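You operate a simulated robot arm through the tools that you are given. There is no shell and no other tool.

The job below is to be done with a simulated robot arm. You get a single attempt, and the scene is never put back.

## Task
Turn the corner knob of the round-pan balance till the 200 g weight reads true on spot four.
Fine: tare with the plate on, store the true reading once and nest the weight in the corner box; the other weights stay. Other keys and knobs, the mouse and the wooden box on the rollers stay as they are. Set down upright: large weight with teal ring.

It is judged by the outcome, as a careful person would: the job done as asked, and still so three seconds after it is handed in. It fails if anything else is knocked over, pushed out of place, dropped, spilled or broken.

## Robot
A 7-joint arm with a fingered hand, fixed in place. Base frame: the origin is on the floor under the middle of its stand, x ahead of it, y to its left, z up. Lengths are in mm, angles in rad, forces in N, time in s.
With the tool pointing down near the work surface it reaches from about 300 to 700 mm from the base axis. Its first joint turns from -2.897 to 2.897 rad. Payload 4 kg.
The tool frame sits at the grasp point between the pads (the TCP): z along the fingers, y along the line on which they close. The tips reach 26 mm beyond it. The gripper opens to 156 mm; its body begins 73 mm behind the TCP. The gripper is a hand of 4 fingers: y runs from the thumb to the fingers, the wrist lies at [0, 0, -239] in the tool frame, and closing takes about 1.5 s.
Orientation is told as [roll, pitch, yaw] about the base's x, y, z axes, in that order, counted from this pose: with the fingers straight down and closing along the base's y, the tool's x points along the base's -x, its y along +y and its z along -z.

## Interface
- The arm moves only by the tool nudge_tool. Its argument "deltas" is a list of rows, each a list of 2 entries, a list of its own where there are three numbers: the shift along the base's x, y, z in mm, then the turn, a rotation vector about the base's x, y, z in rad. In form: [[[dx, dy, dz], [wx, wy, wz]], ...]. A call has 1 to 20 rows; each row shifts and turns the commanded pose from where the row before left it. "grip" is the finger opening in mm, from 0 to 156, set as the call begins (left out, the last holds). Rows are played at 5 a second. More than 50 mm and 0.15 rad between two rows, or a gripper value outside its range, and nothing of the call is played. A pose out of reach is approached as far as the arm can. The call stops where the force on the tool passes 40 N (or 10 N more than at its start, if that is more) or the arm is blocked; 0.2 s more then pass. Each finger travels about 72 mm/s and halts on what it meets, pressing with about 29 N; the grip force reading is that of the motor and also rises with nothing between the fingers. The clock runs only during rows and for 0.2 s after the last one: add rows that do not move to give the fingers time. The reply holds the time, the measured pose of the TCP, the force on the tool along the base axes, the opening and the grip force, in the units named above and with some noise, with the torque about the TCP (base axes, N m) and any sound that the robot's microphone picked up.
- Cameras (640 x 400 px; columns grow to the right, rows downward): "scene" is fixed at [222.3, 501.4, 1596]; the picture's right is [-0.83, -0.56, 0.00], its down [-0.53, 0.80, -0.28] and it looks along [0.16, -0.23, -0.96] (base axes); focal length 214 px, centre (320, 200). "wrist" rides on the gripper at [58, -58, -91] in the tool frame; the picture's right is [0.71, 0.71, 0.00], its down [-0.53, 0.53, -0.67] and it looks along [-0.47, 0.47, 0.74] (tool axes); focal length 265 px, centre (320, 200). There is no depth. A picture from a camera that has moved, and an enlarged one, comes with that camera's place and axes in the base frame and with its lens.
- capture(camera): a new picture of that camera. No time passes.
- curl_fingers(finger1, finger2, finger3, thumb_bend): sets how far each is bent, from 0 (flat) to 1 (curled in); at 0.3 the hand is open as for a grip, at 0.7 the pads meet at the TCP. One left out holds its place. A second passes; each finger stops where it meets its share of the squeeze, and holds until it gets a number again. A gripper value or a shape takes the hand back. It gives what a move gives, with no picture; readings hold the bend of each and the force on the fingers (four entries, about 0 where the hand has none), thumb and palm.
- hand_shape(shape): the hand has 4 fingers and takes this shape, open, in about a second: jaw (thumb against the fingers, like two jaws); tri (thumb and two fingers); tip (a fingertip pinch); poke (one finger out to press); point (the index stretched); flat (the hand flat); cup (the hand cupped); fist (a fist). The gripper value then closes the fingers along that shape, each until it touches; the sizes above hold for jaw. It gives what a move gives, with no picture.
- zoom(camera, box): a new picture of the part [left, top, right, bottom] of that camera's present view, enlarged. No time passes.
- hand_in(): hands the job in; it is judged then, once.

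Places have to be worked out from the pictures, the camera data and where the tool is seen. Open the gripper and draw the arm clear of the work before you hand the job in, unless the task says otherwise.

The tools are called after "Emit:" by a JSON object that holds its "name" and its "arguments". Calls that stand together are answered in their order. nudge_tool: Moves the arm, as the interface text tells. Its arguments: {"type":"object","properties":{"deltas":{"type":"array","items":{"type":"array"}},"grip":{"type":"number"}},"required":["deltas"]} The other tools are called the same way: hand_shape (shape) gives the hand a shape; curl_fingers (finger1, finger2, finger3, thumb_bend) moves the fingers one by one; capture (camera) takes a picture; zoom (camera, box) takes an enlarged picture of a part of a camera's view; hand_in () hands the job in.

At the start:

```text
time: 0.0
position: [451.8, -18.7, 1142.5]
ee_rot: [0.001, -0.003, -0.001]
wrist_force: [0.1, -0.5, 0.4]
torque: [0.03, 0.05, 0.0]
width: 155.9
gripper_force: 0.1
shape: jaw
bend: [0.3, 0.3, 0.3, 0.3]
finger forces: [0.1, 0.0, 0.0, 0.0, 0.0, 0.1]
```

scene: 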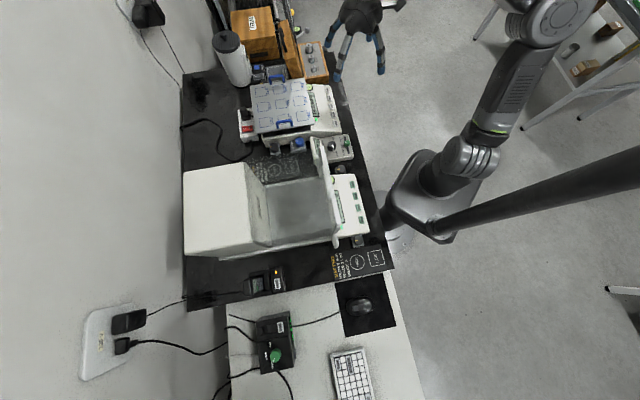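
wrist: 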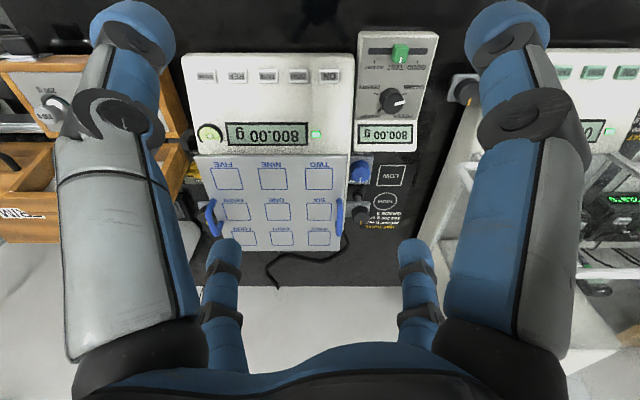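

I'll begin by looking closely at the scene with both cameras before moving anything.

Emit:
{"name": "zoom", "arguments": {"camera": "scene", "box": [180, 0, 400, 138]}}

Emit:
{"name": "zoom", "arguments": {"camera": "scene", "box": [180, 120, 400, 258]}}

Emit:
{"name": "zoom", "arguments": {"camera": "wrist", "box": [170, 20, 450, 195]}}

Emit:
{"name": "zoom", "arguments": {"camera": "wrist", "box": [170, 120, 450, 295]}}

```text
2.90 times, centred on (290, 69) of scene
camera zoom: at [222.3, 501.4, 1596.0], right [-0.83, -0.56, 0.0], down [-0.53, 0.8, -0.28], along [0.16, -0.23, -0.96], focal length 622 px, centre (407, 580)
```

zoom: 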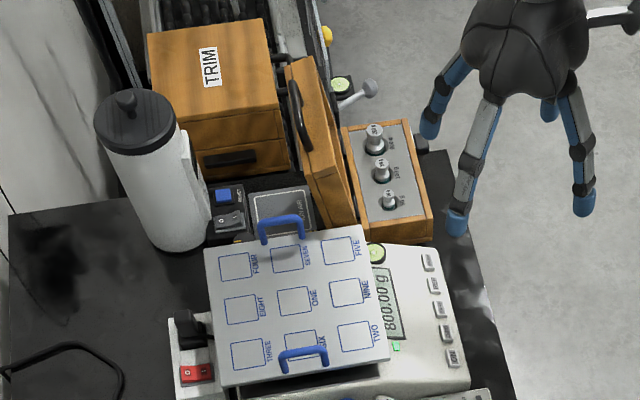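

```text
2.90 times, centred on (290, 189) of scene
camera zoom: at [222.3, 501.4, 1596.0], right [-0.83, -0.56, 0.0], down [-0.53, 0.8, -0.28], along [0.16, -0.23, -0.96], focal length 622 px, centre (407, 232)
```

zoom: 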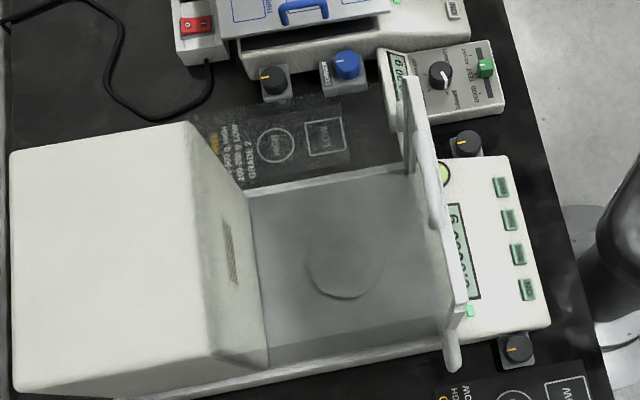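

```text
2.29 times, centred on (310, 108) of wrist
camera zoom: at [396.1, -76.1, 1233.6], right [-0.71, 0.71, 0.0], down [0.53, 0.53, 0.67], along [0.47, 0.47, -0.74], focal length 607 px, centre (343, 411)
```

zoom: 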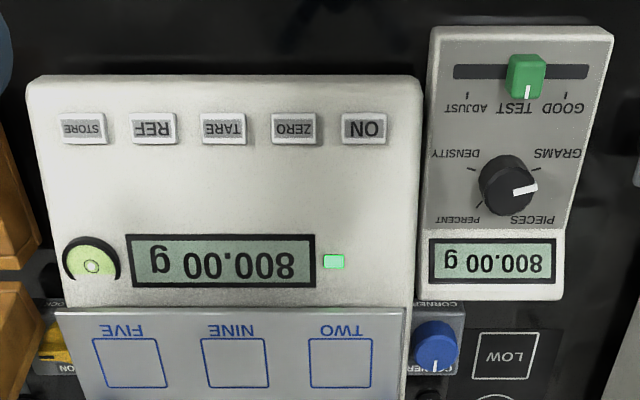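

```text
2.29 times, centred on (310, 208) of wrist
camera zoom: at [396.1, -76.1, 1233.6], right [-0.71, 0.71, 0.0], down [0.53, 0.53, 0.67], along [0.47, 0.47, -0.74], focal length 607 px, centre (343, 183)
```

zoom: 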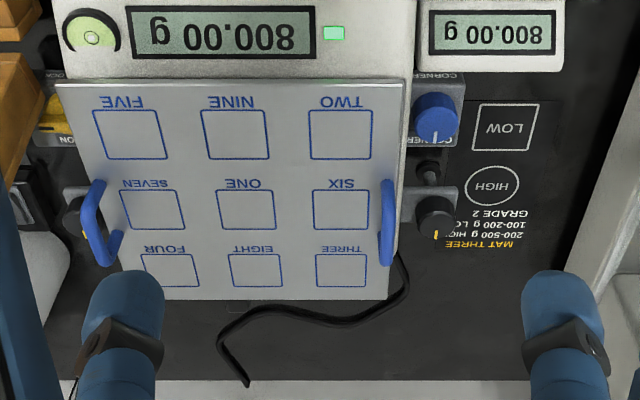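

The scene shows a plate with nine spots on one balance (800.00 g) and a draft-shield balance. I'll inspect further areas in high zoom to find the weights, boxes and labels.

Emit:
{"name": "zoom", "arguments": {"camera": "scene", "box": [260, 30, 340, 80]}}

Emit:
{"name": "zoom", "arguments": {"camera": "scene", "box": [200, 0, 320, 75]}}

Emit:
{"name": "zoom", "arguments": {"camera": "scene", "box": [230, 70, 350, 145]}}

Emit:
{"name": "zoom", "arguments": {"camera": "scene", "box": [240, 125, 360, 200]}}

Emit:
{"name": "zoom", "arguments": {"camera": "scene", "box": [220, 230, 400, 343]}}

Emit:
{"name": "zoom", "arguments": {"camera": "wrist", "box": [0, 40, 200, 250]}}

Emit:
{"name": "zoom", "arguments": {"camera": "wrist", "box": [420, 30, 640, 300]}}

Emit:
{"name": "zoom", "arguments": {"camera": "scene", "box": [460, 0, 640, 113]}}

```text
8.00 times, centred on (300, 55) of scene
camera zoom: at [222.3, 501.4, 1596.0], right [-0.83, -0.56, 0.0], down [-0.53, 0.8, -0.28], along [0.16, -0.23, -0.96], focal length 1716 px, centre (480, 1360)
```

zoom: 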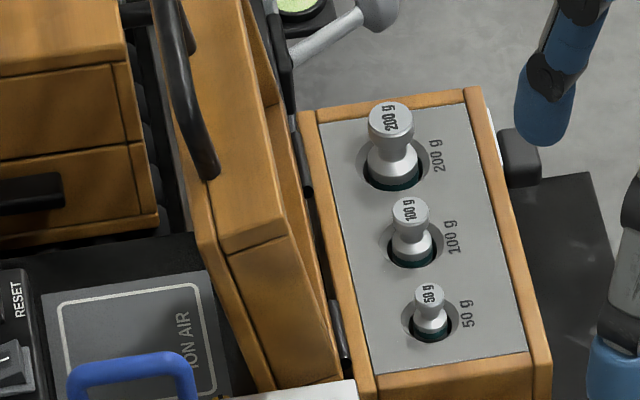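

```text
5.33 times, centred on (260, 38) of scene
camera zoom: at [222.3, 501.4, 1596.0], right [-0.83, -0.56, 0.0], down [-0.53, 0.8, -0.28], along [0.16, -0.23, -0.96], focal length 1144 px, centre (640, 1067)
```

zoom: 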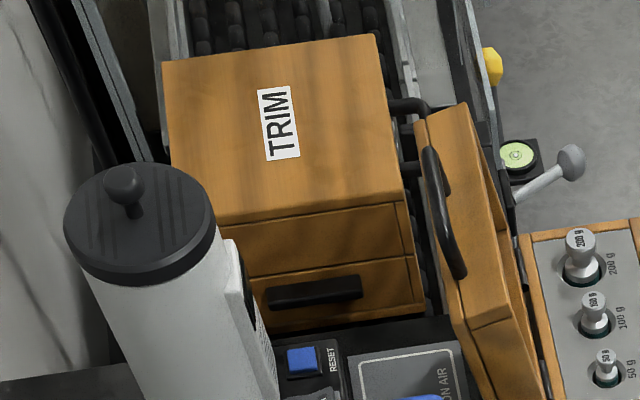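

```text
5.33 times, centred on (290, 108) of scene
camera zoom: at [222.3, 501.4, 1596.0], right [-0.83, -0.56, 0.0], down [-0.53, 0.8, -0.28], along [0.16, -0.23, -0.96], focal length 1144 px, centre (480, 693)
```

zoom: 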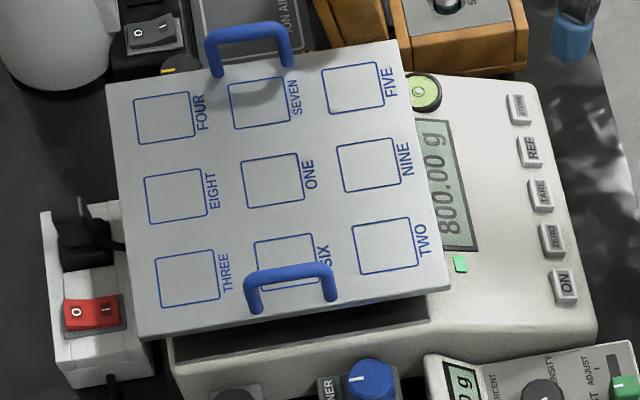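

```text
5.33 times, centred on (300, 162) of scene
camera zoom: at [222.3, 501.4, 1596.0], right [-0.83, -0.56, 0.0], down [-0.53, 0.8, -0.28], along [0.16, -0.23, -0.96], focal length 1144 px, centre (427, 400)
```

zoom: 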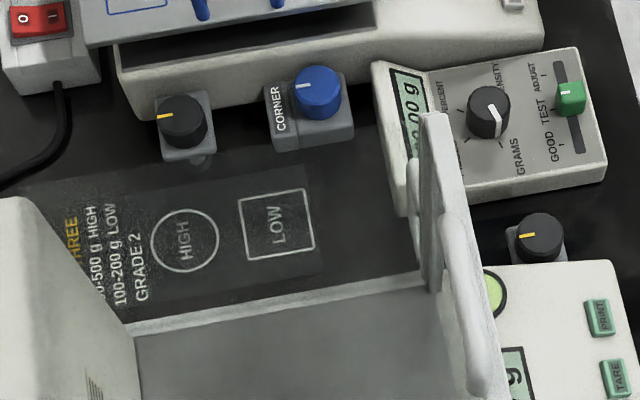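

```text
3.54 times, centred on (310, 286) of scene
camera zoom: at [222.3, 501.4, 1596.0], right [-0.83, -0.56, 0.0], down [-0.53, 0.8, -0.28], along [0.16, -0.23, -0.96], focal length 759 px, centre (355, -106)
```

zoom: 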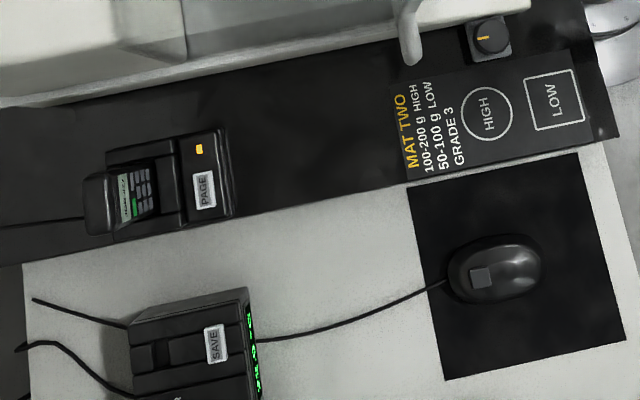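

```text
1.90 times, centred on (100, 145) of wrist
camera zoom: at [396.1, -76.1, 1233.6], right [-0.71, 0.71, 0.0], down [0.53, 0.53, 0.67], along [0.47, 0.47, -0.74], focal length 506 px, centre (739, 305)
```

zoom: 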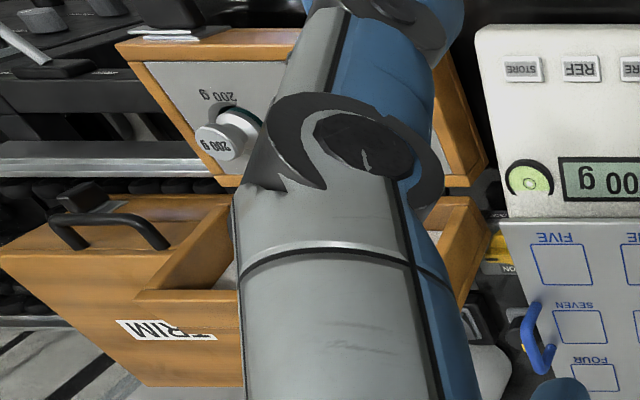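

```text
1.48 times, centred on (530, 165) of wrist
camera zoom: at [396.1, -76.1, 1233.6], right [-0.71, 0.71, 0.0], down [0.53, 0.53, 0.67], along [0.47, 0.47, -0.74], focal length 393 px, centre (9, 252)
```

zoom: 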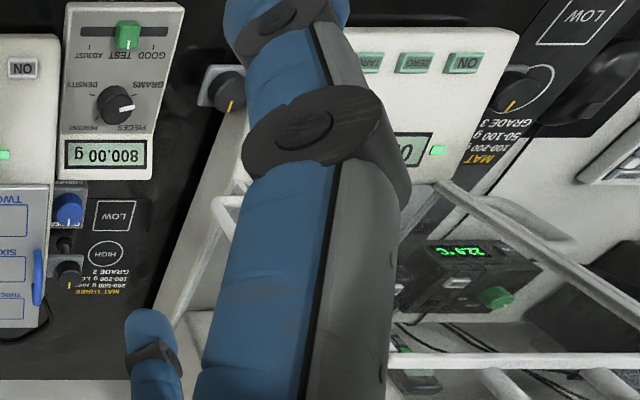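

```text
3.54 times, centred on (550, 56) of scene
camera zoom: at [222.3, 501.4, 1596.0], right [-0.83, -0.56, 0.0], down [-0.53, 0.8, -0.28], along [0.16, -0.23, -0.96], focal length 759 px, centre (-494, 708)
```

zoom: 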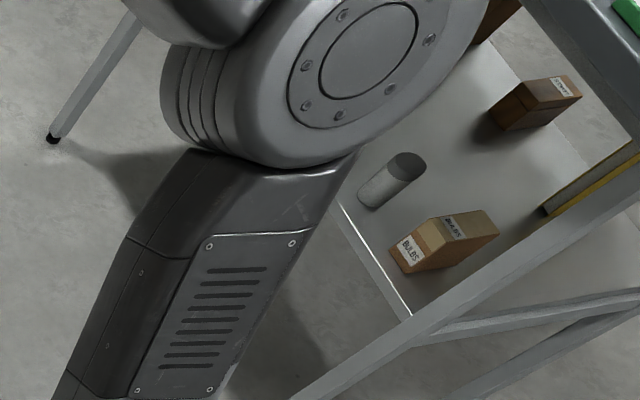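

The plate balance sits turned 45° to the base, with keys ON…STORE toward the robot. I triangulate spot FOUR near (774, 98, 907) and the 200 g weight's top near (778, -237, 878). I'll move high and sideways to look at the weight box with the wrist camera.

Emit:
{"name": "nudge_tool", "arguments": {"deltas": [[[15, -40, 0], [0, 0, 0]], [[15, -40, 0], [0, 0, 0]], [[15, -40, 0], [0, 0, 0]], [[15, -40, 0], [0, 0, 0]], [[15, -40, 0], [0, 0, 0]], [[15, -40, 0], [0, 0, 0]], [[15, -40, 0], [0, 0, 0]], [[0, 0, 0], [0, 0, 0]]]}}

Emit:
{"name": "capture", "arguments": {"camera": "wrist"}}

Emit:
{"name": "zoom", "arguments": {"camera": "wrist", "box": [160, 60, 400, 210]}}

Emit:
{"name": "capture", "arguments": {"camera": "scene"}}

```text
time: 1.8
position: [531.6, -284.7, 1144.9]
ee_rot: [0.001, 0.0, 0.002]
wrist_force: [0.4, -0.7, 0.0]
torque: [0.03, 0.03, 0.04]
width: 155.8
gripper_force: 0.1
shape: jaw
bend: [0.3, 0.3, 0.3, 0.3]
finger forces: [0.0, 0.1, 0.0, 0.0, 0.0, 0.0]
out of reach, approached as far as the arm can: row 7
```

```text
taken
camera wrist: at [475.5, -342.4, 1236.2], right [-0.71, 0.71, 0.0], down [0.52, 0.53, 0.67], along [0.47, 0.47, -0.74], focal length 265 px, centre (320, 200)
```

wrist: 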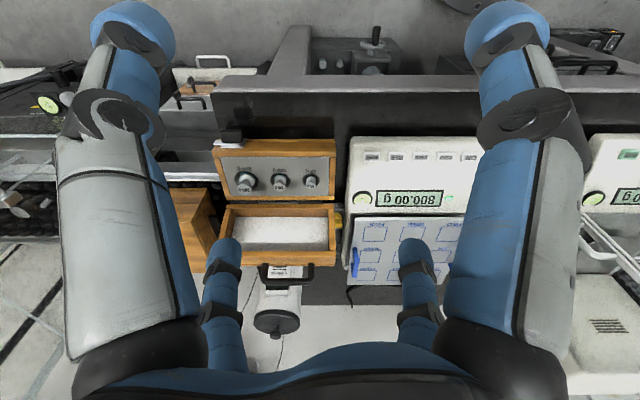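

```text
2.67 times, centred on (280, 135) of wrist
camera zoom: at [475.5, -342.4, 1236.2], right [-0.71, 0.71, 0.0], down [0.52, 0.53, 0.67], along [0.47, 0.47, -0.74], focal length 708 px, centre (427, 373)
```

zoom: 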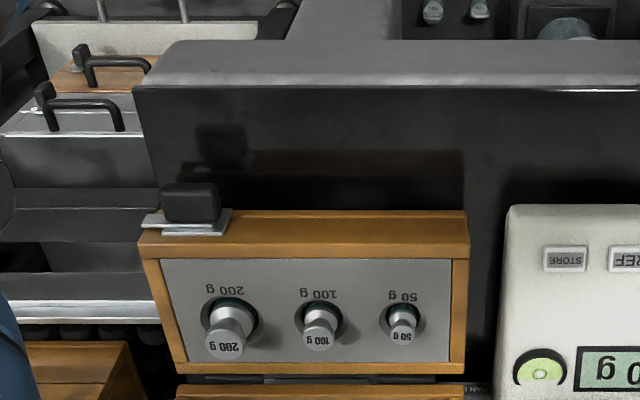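

```text
taken
```

scene: 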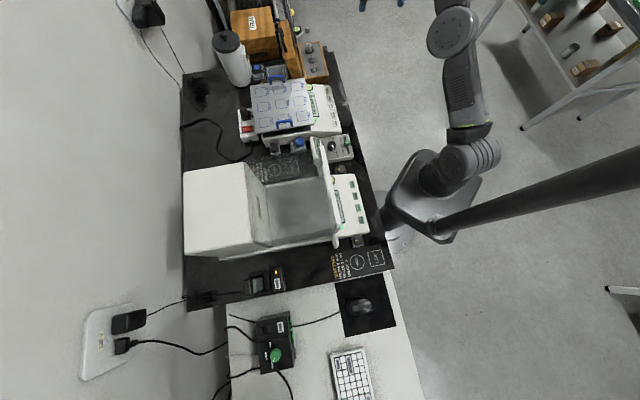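

The tool-down reach ends near radius 603 mm at this height, so the far targets will need a forward tilt. I'll zoom into the new wrist view for the weight box, lid and plate details.

Emit:
{"name": "zoom", "arguments": {"camera": "wrist", "box": [200, 130, 360, 230]}}

Emit:
{"name": "zoom", "arguments": {"camera": "wrist", "box": [220, 150, 340, 225]}}

Emit:
{"name": "zoom", "arguments": {"camera": "wrist", "box": [320, 130, 480, 290]}}

Emit:
{"name": "zoom", "arguments": {"camera": "wrist", "box": [0, 0, 230, 144]}}

Emit:
{"name": "zoom", "arguments": {"camera": "wrist", "box": [380, 0, 640, 162]}}

Emit:
{"name": "zoom", "arguments": {"camera": "scene", "box": [230, 0, 390, 100]}}

Emit:
{"name": "zoom", "arguments": {"camera": "scene", "box": [230, 150, 390, 250]}}

```text
4.00 times, centred on (280, 180) of wrist
camera zoom: at [475.5, -342.4, 1236.2], right [-0.71, 0.71, 0.0], down [0.52, 0.53, 0.67], along [0.47, 0.47, -0.74], focal length 1062 px, centre (480, 280)
```

zoom: 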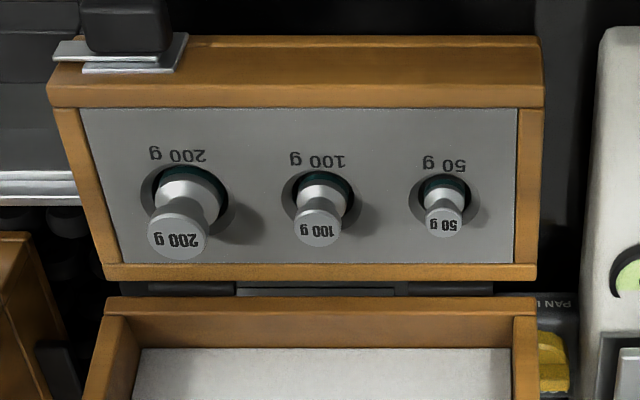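

```text
5.33 times, centred on (280, 188) of wrist
camera zoom: at [475.5, -342.4, 1236.2], right [-0.71, 0.71, 0.0], down [0.52, 0.53, 0.67], along [0.47, 0.47, -0.74], focal length 1416 px, centre (533, 267)
```

zoom: 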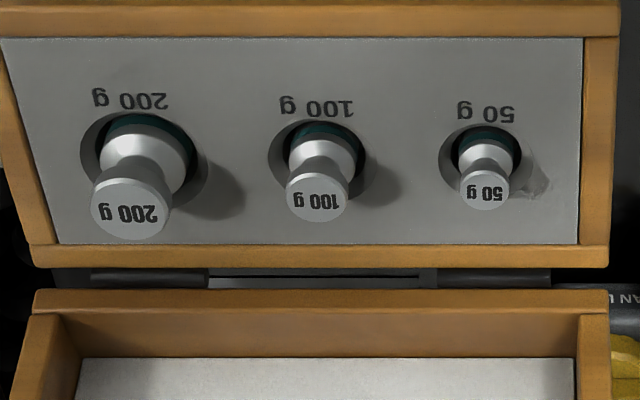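

```text
2.50 times, centred on (400, 210) of wrist
camera zoom: at [475.5, -342.4, 1236.2], right [-0.71, 0.71, 0.0], down [0.52, 0.53, 0.67], along [0.47, 0.47, -0.74], focal length 664 px, centre (120, 175)
```

zoom: 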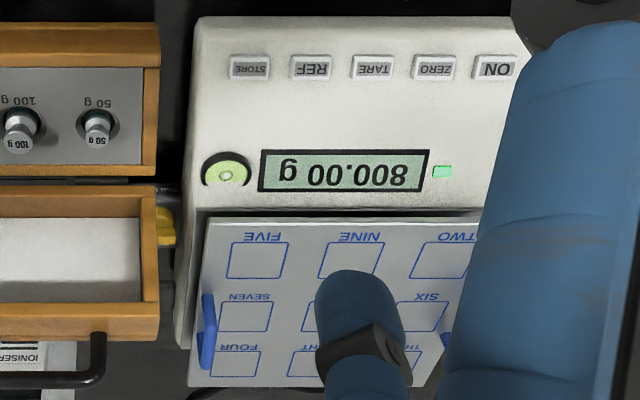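

```text
2.78 times, centred on (115, 72) of wrist
camera zoom: at [475.5, -342.4, 1236.2], right [-0.71, 0.71, 0.0], down [0.52, 0.53, 0.67], along [0.47, 0.47, -0.74], focal length 737 px, centre (889, 556)
```

zoom: 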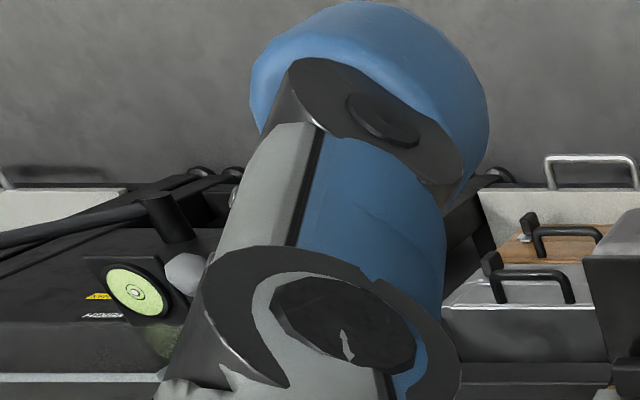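

```text
2.46 times, centred on (510, 81) of wrist
camera zoom: at [475.5, -342.4, 1236.2], right [-0.71, 0.71, 0.0], down [0.52, 0.53, 0.67], along [0.47, 0.47, -0.74], focal length 653 px, centre (-148, 493)
```

zoom: 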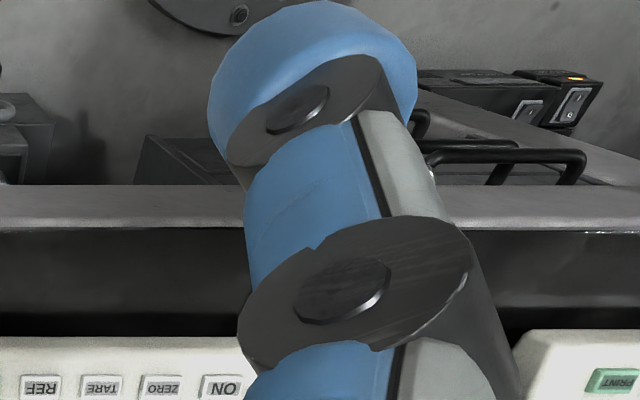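

```text
4.00 times, centred on (310, 50) of scene
camera zoom: at [222.3, 501.4, 1596.0], right [-0.83, -0.56, 0.0], down [-0.53, 0.8, -0.28], along [0.16, -0.23, -0.96], focal length 858 px, centre (360, 800)
```

zoom: 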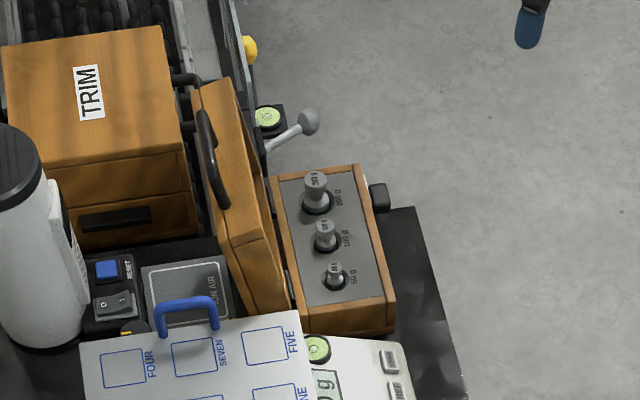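

```text
4.00 times, centred on (310, 200) of scene
camera zoom: at [222.3, 501.4, 1596.0], right [-0.83, -0.56, 0.0], down [-0.53, 0.8, -0.28], along [0.16, -0.23, -0.96], focal length 858 px, centre (360, 200)
```

zoom: 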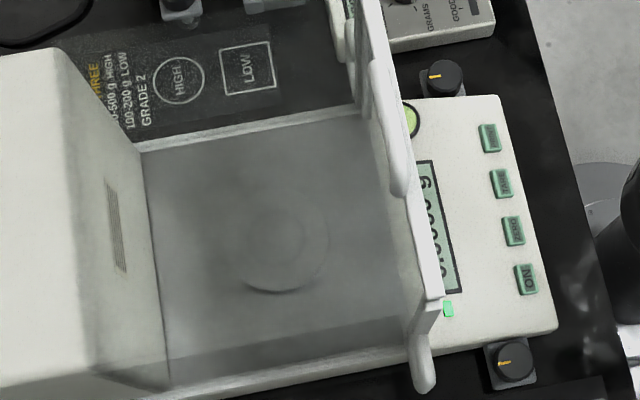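

The weight box has 200/100/50 g nests about 55 mm apart with the lid standing behind it; I want to know how the hand closes before going near. I'll close the jaw shape in free air partway and look.

Emit:
{"name": "nudge_tool", "arguments": {"deltas": [[[0, 0, 0], [0, 0, 0]], [[0, 0, 0], [0, 0, 0]], [[0, 0, 0], [0, 0, 0]], [[0, 0, 0], [0, 0, 0]], [[0, 0, 0], [0, 0, 0]], [[0, 0, 0], [0, 0, 0]], [[0, 0, 0], [0, 0, 0]], [[0, 0, 0], [0, 0, 0]]], "grip": 30}}

Emit:
{"name": "capture", "arguments": {"camera": "wrist"}}

Emit:
{"name": "hand_shape", "arguments": {"shape": "tip"}}

Emit:
{"name": "capture", "arguments": {"camera": "wrist"}}

Emit:
{"name": "hand_shape", "arguments": {"shape": "poke"}}

Emit:
{"name": "capture", "arguments": {"camera": "wrist"}}

Emit:
{"name": "hand_shape", "arguments": {"shape": "tri"}}

Emit:
{"name": "capture", "arguments": {"camera": "wrist"}}

```text
time: 3.6
position: [532.4, -285.0, 1143.8]
ee_rot: [0.002, 0.001, -0.001]
wrist_force: [-0.2, 0.0, -0.3]
torque: [0.01, 0.01, -0.01]
width: 30.5
gripper_force: 0.0
shape: jaw
bend: [0.77, 0.77, 0.77, 0.7]
finger forces: [0.1, 0.1, 0.1, 0.1, 0.0, 0.1]
```

```text
taken
camera wrist: at [475.3, -342.6, 1235.8], right [-0.71, 0.71, 0.0], down [0.53, 0.52, 0.67], along [0.47, 0.47, -0.74], focal length 265 px, centre (320, 200)
```

wrist: 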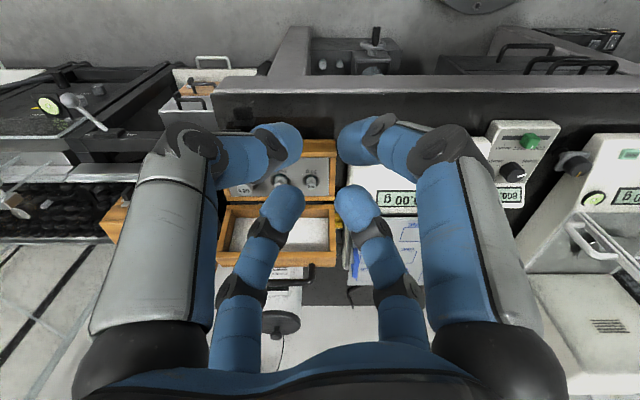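

```text
time: 4.5
position: [533.2, -284.8, 1144.6]
ee_rot: [0.002, 0.0, -0.002]
wrist_force: [-0.2, 0.6, -0.1]
torque: [0.0, 0.02, 0.01]
width: 155.8
gripper_force: 0.1
shape: tip
bend: [0.12, 0.3, 0.12, 0.3]
finger forces: [0.1, 0.0, 0.1, 0.0, 0.0, 0.1]
```

```text
taken
camera wrist: at [475.3, -342.6, 1235.8], right [-0.71, 0.71, 0.0], down [0.53, 0.52, 0.67], along [0.47, 0.47, -0.74], focal length 265 px, centre (320, 200)
```

wrist: 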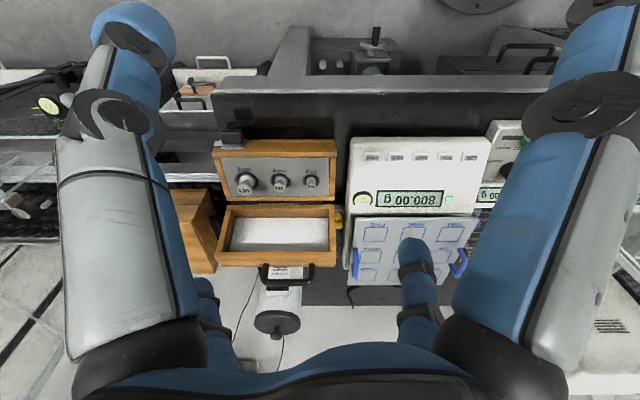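

```text
time: 5.4
position: [531.8, -284.6, 1145.3]
ee_rot: [0.002, 0.0, -0.003]
wrist_force: [-0.1, 0.4, 0.6]
torque: [-0.01, -0.01, -0.02]
width: 0.1
gripper_force: 0.1
shape: poke
bend: [1.0, 1.0, 1.0, 0.91]
finger forces: [0.1, 0.0, 0.1, 0.0, 0.1, 0.0]
```

```text
taken
camera wrist: at [475.3, -342.6, 1235.8], right [-0.71, 0.71, 0.0], down [0.53, 0.52, 0.67], along [0.47, 0.47, -0.74], focal length 265 px, centre (320, 200)
```

wrist: 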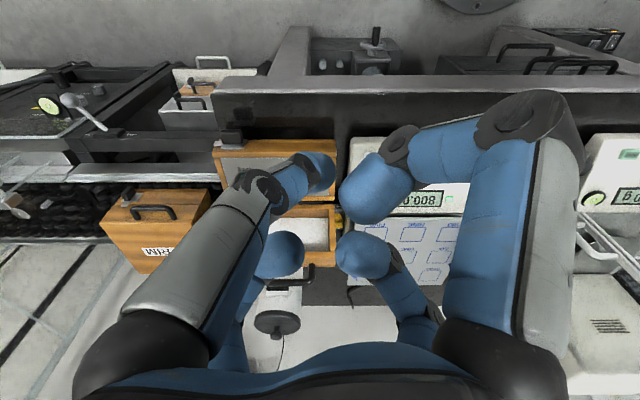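

```text
time: 6.3
position: [531.5, -284.8, 1144.0]
ee_rot: [0.002, -0.001, -0.002]
wrist_force: [-0.3, -1.3, 0.1]
torque: [0.02, 0.0, 0.0]
width: 155.7
gripper_force: 0.1
shape: tri
bend: [0.3, 0.3, 0.3, 0.3]
finger forces: [0.0, 0.0, 0.0, 0.0, 0.0, 0.0]
```

```text
taken
camera wrist: at [475.3, -342.6, 1235.8], right [-0.71, 0.71, 0.0], down [0.53, 0.52, 0.67], along [0.47, 0.47, -0.74], focal length 265 px, centre (320, 200)
```

wrist: 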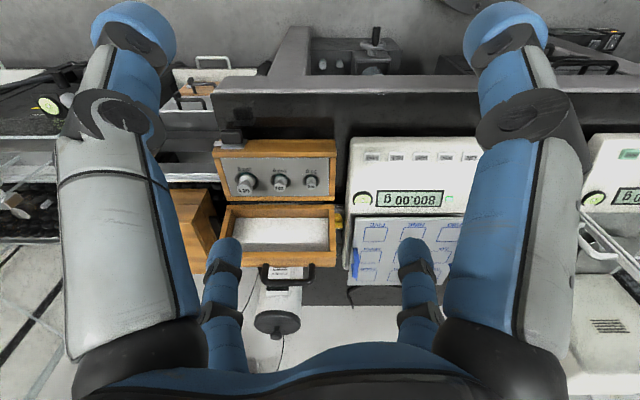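

The hand is radial: thumb at −y, finger 2 at +y, fingers 1 and 3 at ±x. I'll go back near the start, where the scene camera sees the hand, and check the "poke", "point" and closed shapes.

Emit:
{"name": "nudge_tool", "arguments": {"deltas": [[[-10, 45, 0], [0, 0, 0]], [[-10, 45, 0], [0, 0, 0]], [[-10, 45, 0], [0, 0, 0]], [[-10, 45, 0], [0, 0, 0]], [[-10, 45, 0], [0, 0, 0]], [[0, 45, 0], [0, 0, 0]], [[0, 0, 0], [0, 0, 0]]]}}

Emit:
{"name": "hand_shape", "arguments": {"shape": "poke"}}

Emit:
{"name": "zoom", "arguments": {"camera": "scene", "box": [290, 0, 450, 100]}}

Emit:
{"name": "capture", "arguments": {"camera": "wrist"}}

Emit:
{"name": "hand_shape", "arguments": {"shape": "point"}}

Emit:
{"name": "zoom", "arguments": {"camera": "scene", "box": [290, 0, 450, 100]}}

Emit:
{"name": "capture", "arguments": {"camera": "wrist"}}

```text
time: 7.9
position: [483.3, -14.8, 1144.3]
ee_rot: [0.0, -0.001, -0.001]
wrist_force: [-0.9, -0.3, -0.1]
torque: [0.0, -0.03, -0.03]
width: 155.6
gripper_force: 0.1
shape: tri
bend: [0.3, 0.3, 0.3, 0.3]
finger forces: [0.0, 0.0, 0.1, 0.0, 0.0, 0.0]
```

```text
time: 8.8
position: [483.6, -14.9, 1143.6]
ee_rot: [0.001, -0.002, -0.001]
wrist_force: [-0.7, 0.7, -0.4]
torque: [-0.02, 0.0, -0.01]
width: 0.0
gripper_force: 0.0
shape: poke
bend: [1.0, 1.0, 1.0, 0.91]
finger forces: [0.0, 0.0, 0.0, 0.0, 0.0, 0.0]
```

```text
4.00 times, centred on (370, 50) of scene
camera zoom: at [222.3, 501.4, 1596.0], right [-0.83, -0.56, 0.0], down [-0.53, 0.8, -0.28], along [0.16, -0.23, -0.96], focal length 858 px, centre (120, 800)
```

zoom: 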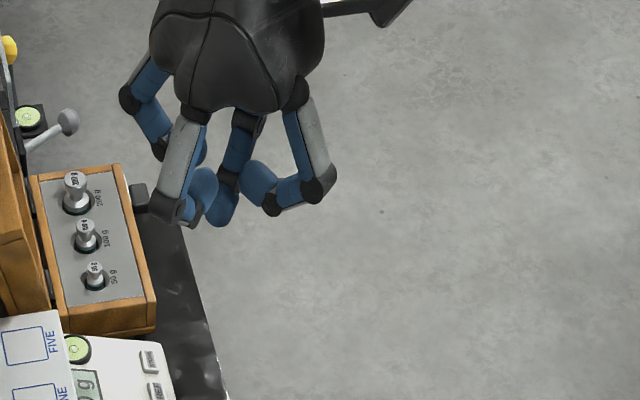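

```text
taken
camera wrist: at [426.2, -73.0, 1235.6], right [-0.71, 0.71, 0.0], down [0.53, 0.53, 0.67], along [0.47, 0.47, -0.74], focal length 265 px, centre (320, 200)
```

wrist: 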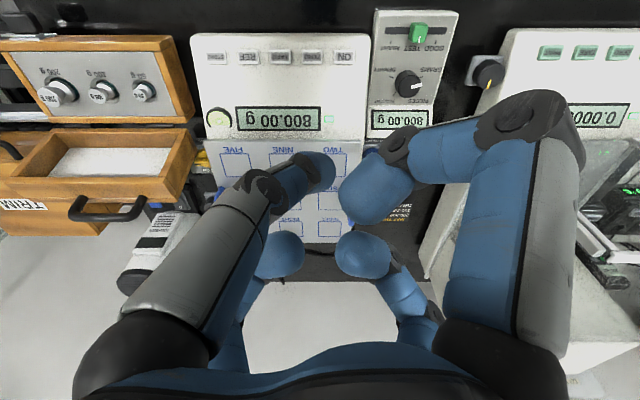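

```text
time: 9.7
position: [483.0, -15.8, 1144.9]
ee_rot: [-0.001, -0.001, 0.001]
wrist_force: [-0.2, -0.4, 0.3]
torque: [0.03, 0.01, -0.02]
width: 150.1
gripper_force: 0.0
shape: point
bend: [0.7, 1.0, 1.0, 0.79]
finger forces: [0.0, 0.0, 0.0, 0.0, 0.0, 0.1]
```

```text
4.00 times, centred on (370, 50) of scene
camera zoom: at [222.3, 501.4, 1596.0], right [-0.83, -0.56, 0.0], down [-0.53, 0.8, -0.28], along [0.16, -0.23, -0.96], focal length 858 px, centre (120, 800)
```

zoom: 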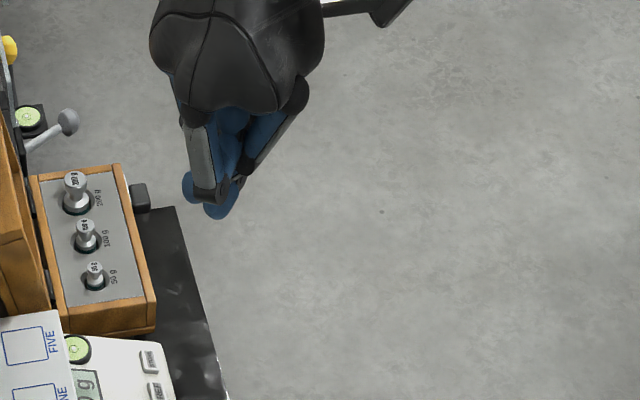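

```text
taken
camera wrist: at [426.2, -73.0, 1235.6], right [-0.71, 0.71, 0.0], down [0.53, 0.53, 0.67], along [0.47, 0.47, -0.74], focal length 265 px, centre (320, 200)
```

wrist: 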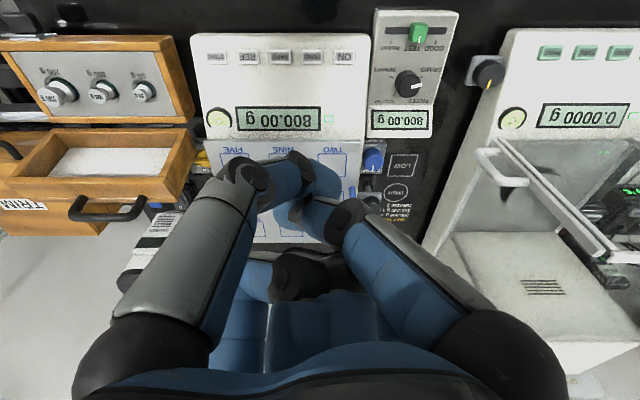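

"Poke" and "point" curl the fingers inward; I want one clearly lowest fingertip for the keys. I'll try curling three fingers fully and leaving one less bent, and triangulate its tip with both cameras.

Emit:
{"name": "curl_fingers", "arguments": {"finger1": 1.0, "finger2": 0.6, "finger3": 1.0, "thumb_bend": 1.0}}

Emit:
{"name": "zoom", "arguments": {"camera": "scene", "box": [310, 0, 406, 60]}}

Emit:
{"name": "capture", "arguments": {"camera": "wrist"}}

Emit:
{"name": "curl_fingers", "arguments": {"finger1": 0.6, "finger2": 1.0, "finger3": 1.0, "thumb_bend": 1.0}}

Emit:
{"name": "zoom", "arguments": {"camera": "scene", "box": [310, 0, 406, 60]}}

Emit:
{"name": "capture", "arguments": {"camera": "wrist"}}

```text
time: 10.7
position: [483.8, -14.9, 1144.3]
ee_rot: [0.0, -0.003, 0.001]
wrist_force: [-0.6, -0.4, -0.3]
torque: [0.01, 0.02, 0.01]
width: 20.4
gripper_force: 0.1
shape: fingers
bend: [0.99, 1.0, 1.0, 0.88]
finger forces: [0.1, 0.1, 0.0, 0.0, 0.1, 0.0]
```

```text
6.67 times, centred on (358, 30) of scene
camera zoom: at [222.3, 501.4, 1596.0], right [-0.83, -0.56, 0.0], down [-0.53, 0.8, -0.28], along [0.16, -0.23, -0.96], focal length 1430 px, centre (67, 1333)
```

zoom: 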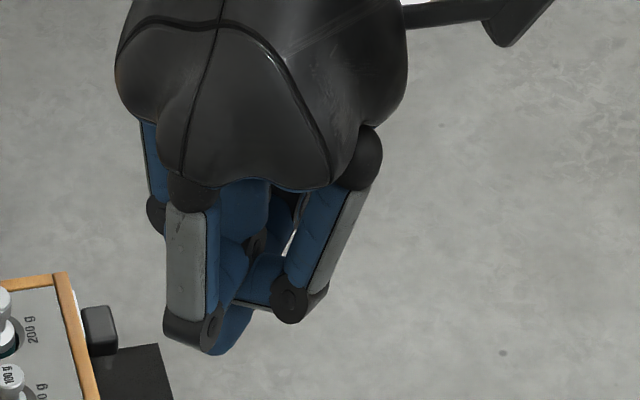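

```text
taken
camera wrist: at [426.2, -73.0, 1235.6], right [-0.71, 0.71, 0.0], down [0.53, 0.53, 0.67], along [0.47, 0.47, -0.74], focal length 265 px, centre (320, 200)
```

wrist: 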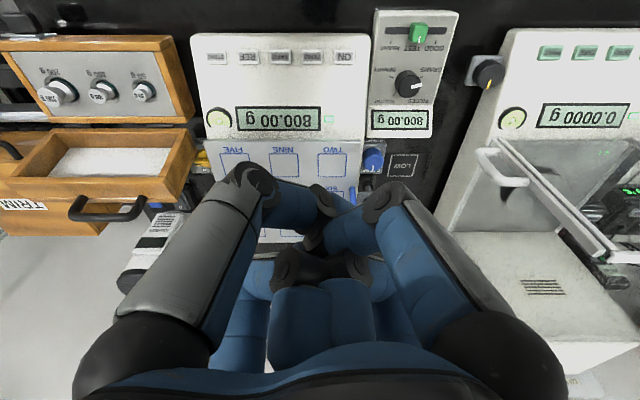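

```text
time: 11.7
position: [484.1, -15.2, 1145.5]
ee_rot: [0.0, -0.001, -0.001]
wrist_force: [-0.4, -0.2, 0.6]
torque: [-0.02, -0.03, -0.04]
width: 18.5
gripper_force: 0.1
shape: fingers
bend: [0.95, 1.0, 1.0, 0.86]
finger forces: [0.0, 0.0, 0.1, 0.1, 0.1, 0.0]
```

```text
6.67 times, centred on (358, 30) of scene
camera zoom: at [222.3, 501.4, 1596.0], right [-0.83, -0.56, 0.0], down [-0.53, 0.8, -0.28], along [0.16, -0.23, -0.96], focal length 1430 px, centre (67, 1333)
```

zoom: 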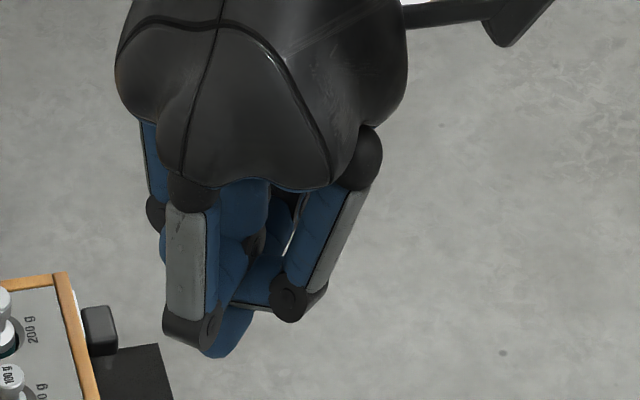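

```text
taken
camera wrist: at [426.2, -73.0, 1235.6], right [-0.71, 0.71, 0.0], down [0.53, 0.53, 0.67], along [0.47, 0.47, -0.74], focal length 265 px, centre (320, 200)
```

wrist: 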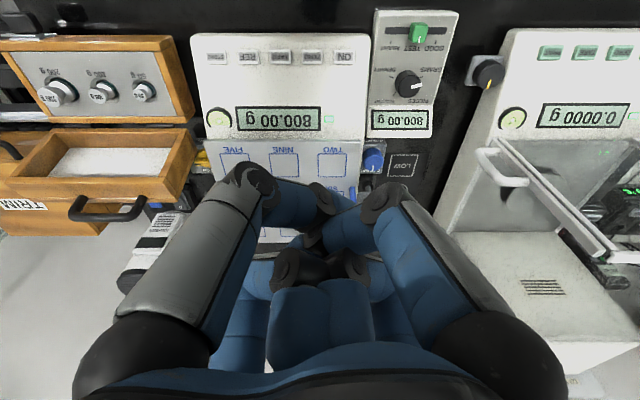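

The fingers jammed against each other when all curled. I'll reset to the open jaw and instead splay three fingers flat while finger 2 alone bends to the TCP, which should give a single lowest fingertip.

Emit:
{"name": "hand_shape", "arguments": {"shape": "jaw"}}

Emit:
{"name": "curl_fingers", "arguments": {"finger1": 0.0, "finger2": 0.7, "finger3": 0.0, "thumb_bend": 0.0}}

Emit:
{"name": "zoom", "arguments": {"camera": "scene", "box": [280, 0, 440, 100]}}

Emit:
{"name": "capture", "arguments": {"camera": "wrist"}}

```text
time: 12.6
position: [482.8, -15.3, 1143.5]
ee_rot: [0.0, -0.001, 0.0]
wrist_force: [-1.0, 0.3, 0.5]
torque: [0.01, -0.01, 0.01]
width: 155.7
gripper_force: 0.2
shape: jaw
bend: [0.3, 0.3, 0.3, 0.3]
finger forces: [0.1, 0.1, 0.0, 0.0, 0.0, 0.0]
```

```text
time: 13.6
position: [484.1, -15.4, 1144.8]
ee_rot: [0.001, 0.0, 0.001]
wrist_force: [-0.3, -0.2, -0.2]
torque: [-0.03, 0.0, 0.0]
width: 148.6
gripper_force: 0.0
shape: fingers
bend: [0.01, 0.7, 0.01, 0.0]
finger forces: [0.0, 0.1, 0.0, 0.1, 0.1, 0.1]
```

```text
4.00 times, centred on (360, 50) of scene
camera zoom: at [222.3, 501.4, 1596.0], right [-0.83, -0.56, 0.0], down [-0.53, 0.8, -0.28], along [0.16, -0.23, -0.96], focal length 858 px, centre (160, 800)
```

zoom: 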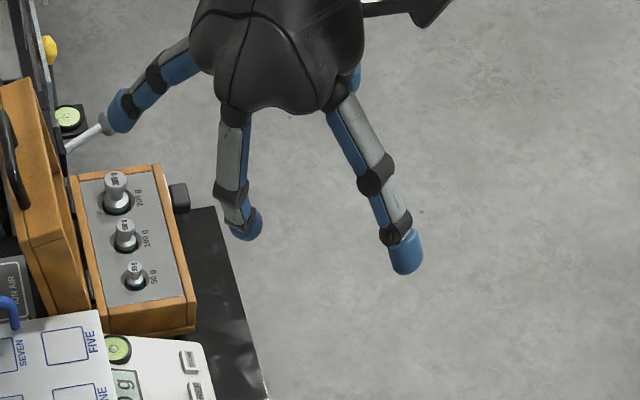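

```text
taken
camera wrist: at [426.2, -73.0, 1235.6], right [-0.71, 0.71, 0.0], down [0.53, 0.53, 0.67], along [0.47, 0.47, -0.74], focal length 265 px, centre (320, 200)
```

wrist: 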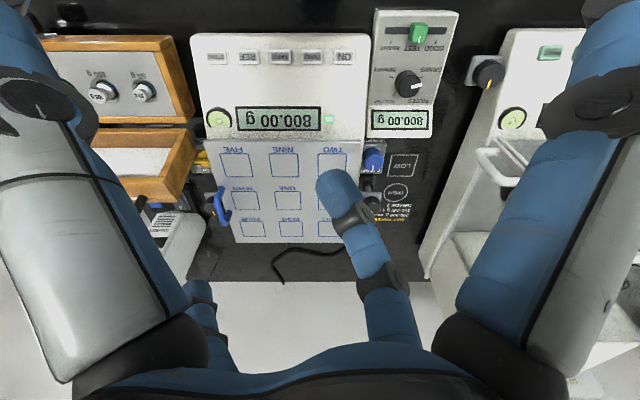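

With three fingers splayed the envelope is wide (about 118 mm), whereas "poke" puts the thumb tip right on the tool axis about 25 mm below the TCP and keeps the rest compact. TARE triangulates to about (533, -44, 840); I'll take the poke shape and go down to hover over it.

Emit:
{"name": "hand_shape", "arguments": {"shape": "jaw"}}

Emit:
{"name": "hand_shape", "arguments": {"shape": "poke"}}

Emit:
{"name": "nudge_tool", "arguments": {"deltas": [[[16, -10, -45], [0, 0, 0]], [[16, -10, -45], [0, 0, 0]], [[17, -12, -45], [0, 0, 0]], [[0, 0, -45], [0, 0, 0]], [[0, 0, -25], [0, 0, 0]], [[0, 0, 0], [0, 0, 0]]]}}

Emit:
{"name": "capture", "arguments": {"camera": "wrist"}}

Emit:
{"name": "zoom", "arguments": {"camera": "scene", "box": [270, 40, 430, 140]}}

```text
time: 14.5
position: [483.9, -16.9, 1144.5]
ee_rot: [0.001, -0.001, 0.0]
wrist_force: [1.1, -0.4, -0.8]
torque: [0.03, 0.0, -0.01]
width: 156.1
gripper_force: 0.2
shape: jaw
bend: [0.3, 0.3, 0.3, 0.3]
finger forces: [0.1, 0.1, 0.0, 0.0, 0.0, 0.1]
```

```text
time: 15.4
position: [484.1, -15.6, 1145.3]
ee_rot: [0.001, -0.001, 0.0]
wrist_force: [-0.6, -0.2, 0.6]
torque: [0.0, -0.02, -0.01]
width: 0.0
gripper_force: 0.1
shape: poke
bend: [1.0, 1.0, 1.0, 0.91]
finger forces: [0.1, 0.0, 0.0, 0.0, 0.0, 0.1]
```

```text
time: 16.8
position: [532.0, -47.2, 937.4]
ee_rot: [0.0, -0.001, 0.0]
wrist_force: [-0.7, -0.4, 0.5]
torque: [0.01, -0.03, 0.0]
width: 0.2
gripper_force: 0.1
shape: poke
bend: [1.0, 1.0, 1.0, 0.91]
finger forces: [0.1, 0.0, 0.0, 0.1, 0.0, 0.0]
```

```text
taken
camera wrist: at [474.4, -105.6, 1030.3], right [-0.71, 0.71, 0.0], down [0.53, 0.53, 0.67], along [0.47, 0.47, -0.74], focal length 265 px, centre (320, 200)
```

wrist: 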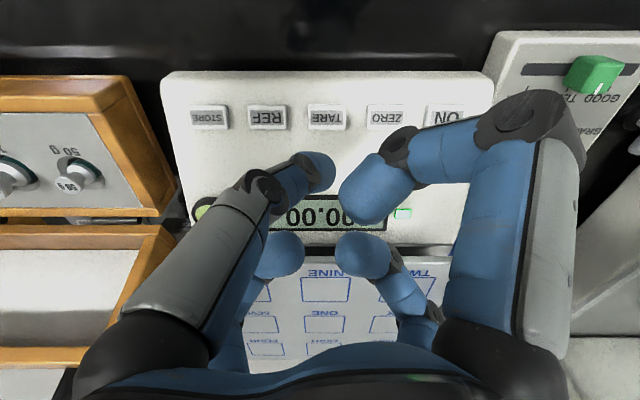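

```text
4.00 times, centred on (350, 90) of scene
camera zoom: at [222.3, 501.4, 1596.0], right [-0.83, -0.56, 0.0], down [-0.53, 0.8, -0.28], along [0.16, -0.23, -0.96], focal length 858 px, centre (200, 640)
```

zoom: 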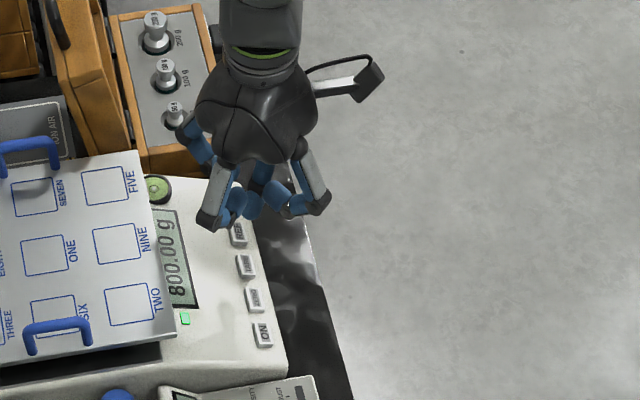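

The thumb tip projects where I expect (about 25 mm under the TCP on its axis) and TARE is at roughly (532, -42, 842). I'll descend to about 20 mm above it and look again.

Emit:
{"name": "nudge_tool", "arguments": {"deltas": [[[0, 2, -25], [0, 0, 0]], [[0, 0, -20], [0, 0, 0]], [[0, 0, 0], [0, 0, 0]]]}}

Emit:
{"name": "capture", "arguments": {"camera": "wrist"}}

Emit:
{"name": "zoom", "arguments": {"camera": "scene", "box": [290, 70, 370, 120]}}

Emit:
{"name": "zoom", "arguments": {"camera": "wrist", "box": [240, 80, 400, 180]}}

```text
time: 17.6
position: [531.7, -45.5, 894.0]
ee_rot: [-0.001, -0.001, 0.0]
wrist_force: [-0.1, -0.3, 0.2]
torque: [-0.03, 0.0, -0.05]
width: 0.1
gripper_force: 0.0
shape: poke
bend: [1.0, 1.0, 1.0, 0.91]
finger forces: [0.0, 0.0, 0.0, 0.0, 0.0, 0.1]
```

```text
taken
camera wrist: at [474.7, -103.8, 985.9], right [-0.71, 0.71, 0.0], down [0.53, 0.53, 0.67], along [0.47, 0.47, -0.74], focal length 265 px, centre (320, 200)
```

wrist: 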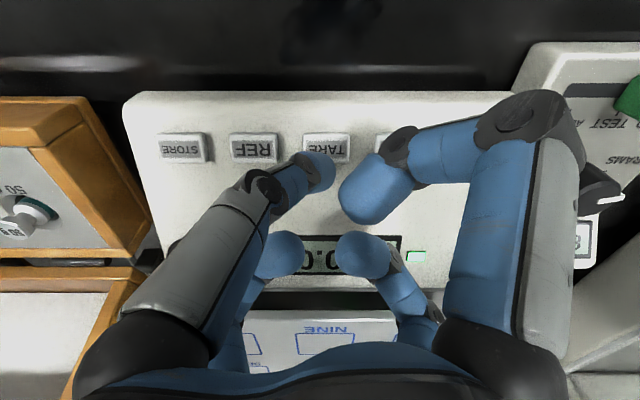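

```text
8.00 times, centred on (330, 95) of scene
camera zoom: at [222.3, 501.4, 1596.0], right [-0.83, -0.56, 0.0], down [-0.53, 0.8, -0.28], along [0.16, -0.23, -0.96], focal length 1716 px, centre (240, 1040)
```

zoom: 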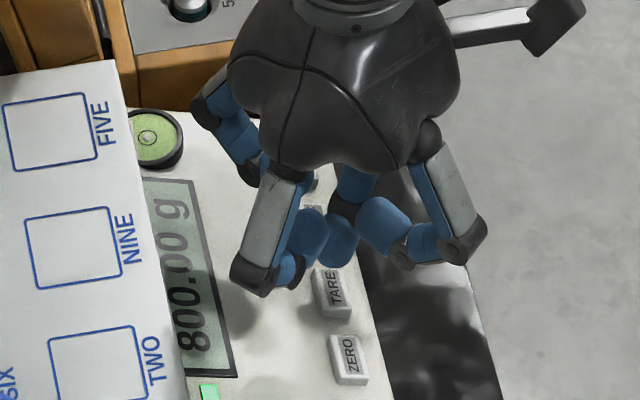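

```text
4.00 times, centred on (320, 130) of wrist
camera zoom: at [474.7, -103.8, 985.9], right [-0.71, 0.71, 0.0], down [0.53, 0.53, 0.67], along [0.47, 0.47, -0.74], focal length 1062 px, centre (320, 480)
```

zoom: 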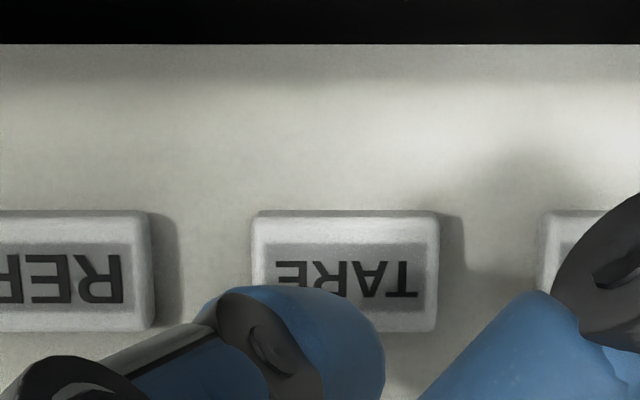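

The thumb tip is aligned over TARE at about (532, -42). I'll lower close to the key and then creep down in small steps watching force and sound.

Emit:
{"name": "nudge_tool", "arguments": {"deltas": [[[0, 1, -10], [0, 0, 0]], [[0, 0, -8], [0, 0, 0]], [[0, 0, -3], [0, 0, 0]], [[0, 0, 0], [0, 0, 0]]]}}

Emit:
{"name": "zoom", "arguments": {"camera": "wrist", "box": [240, 80, 400, 180]}}

```text
time: 18.6
position: [532.8, -45.2, 875.9]
ee_rot: [0.002, -0.004, 0.001]
wrist_force: [-1.9, -4.8, 26.8]
torque: [-0.1, -0.1, -0.02]
width: 0.1
gripper_force: 0.0
shape: poke
bend: [1.0, 1.0, 1.0, 0.91]
finger forces: [0.0, 0.0, 0.1, 0.0, 27.8, 0.0]
heard: click
```

```text
4.00 times, centred on (320, 130) of wrist
camera zoom: at [474.8, -102.5, 966.8], right [-0.71, 0.71, 0.0], down [0.52, 0.53, 0.67], along [0.48, 0.47, -0.74], focal length 1062 px, centre (320, 480)
```

zoom: 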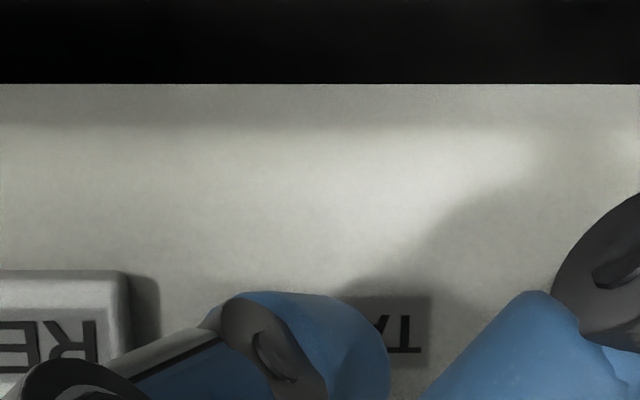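

A click was heard and the key is pressed in (27 N). I'll lift straight off and read the display.

Emit:
{"name": "nudge_tool", "arguments": {"deltas": [[[0, 0, 8], [0, 0, 0]], [[0, 0, 30], [0, 0, 0]], [[-10, -10, 40], [0, 0, 0]], [[0, 0, 0], [0, 0, 0]]]}}

Emit:
{"name": "capture", "arguments": {"camera": "wrist"}}

Emit:
{"name": "zoom", "arguments": {"camera": "scene", "box": [270, 70, 370, 160]}}

```text
time: 19.6
position: [521.4, -55.0, 953.1]
ee_rot: [0.001, 0.001, 0.001]
wrist_force: [0.3, -0.1, 0.2]
torque: [0.01, 0.02, -0.02]
width: 0.0
gripper_force: 0.0
shape: poke
bend: [1.0, 1.0, 1.0, 0.91]
finger forces: [0.1, 0.0, 0.1, 0.0, 0.0, 0.0]
```

```text
taken
camera wrist: at [464.5, -113.2, 1043.4], right [-0.71, 0.71, 0.0], down [0.53, 0.53, 0.67], along [0.47, 0.47, -0.74], focal length 265 px, centre (320, 200)
```

wrist: 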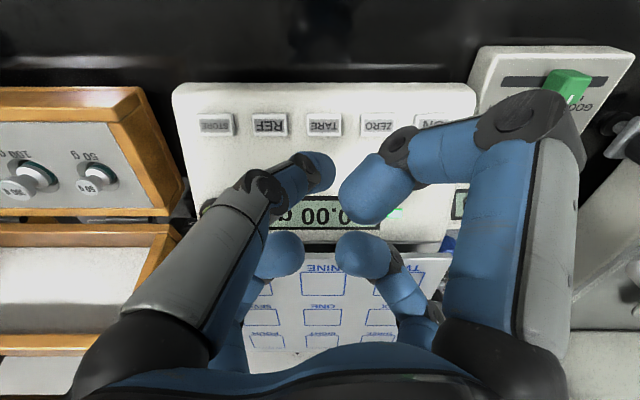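

```text
4.44 times, centred on (320, 115) of scene
camera zoom: at [222.3, 501.4, 1596.0], right [-0.83, -0.56, 0.0], down [-0.53, 0.8, -0.28], along [0.16, -0.23, -0.96], focal length 953 px, centre (320, 578)
```

zoom: 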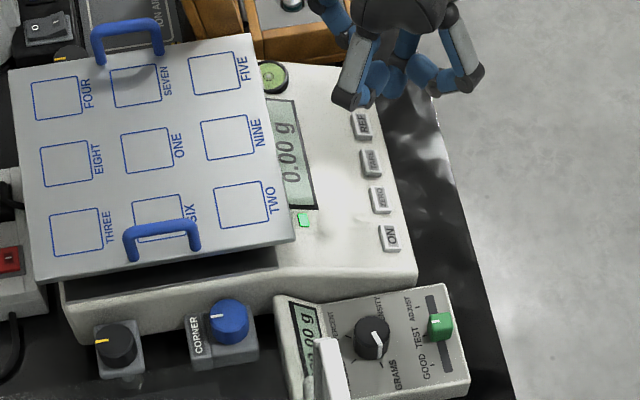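

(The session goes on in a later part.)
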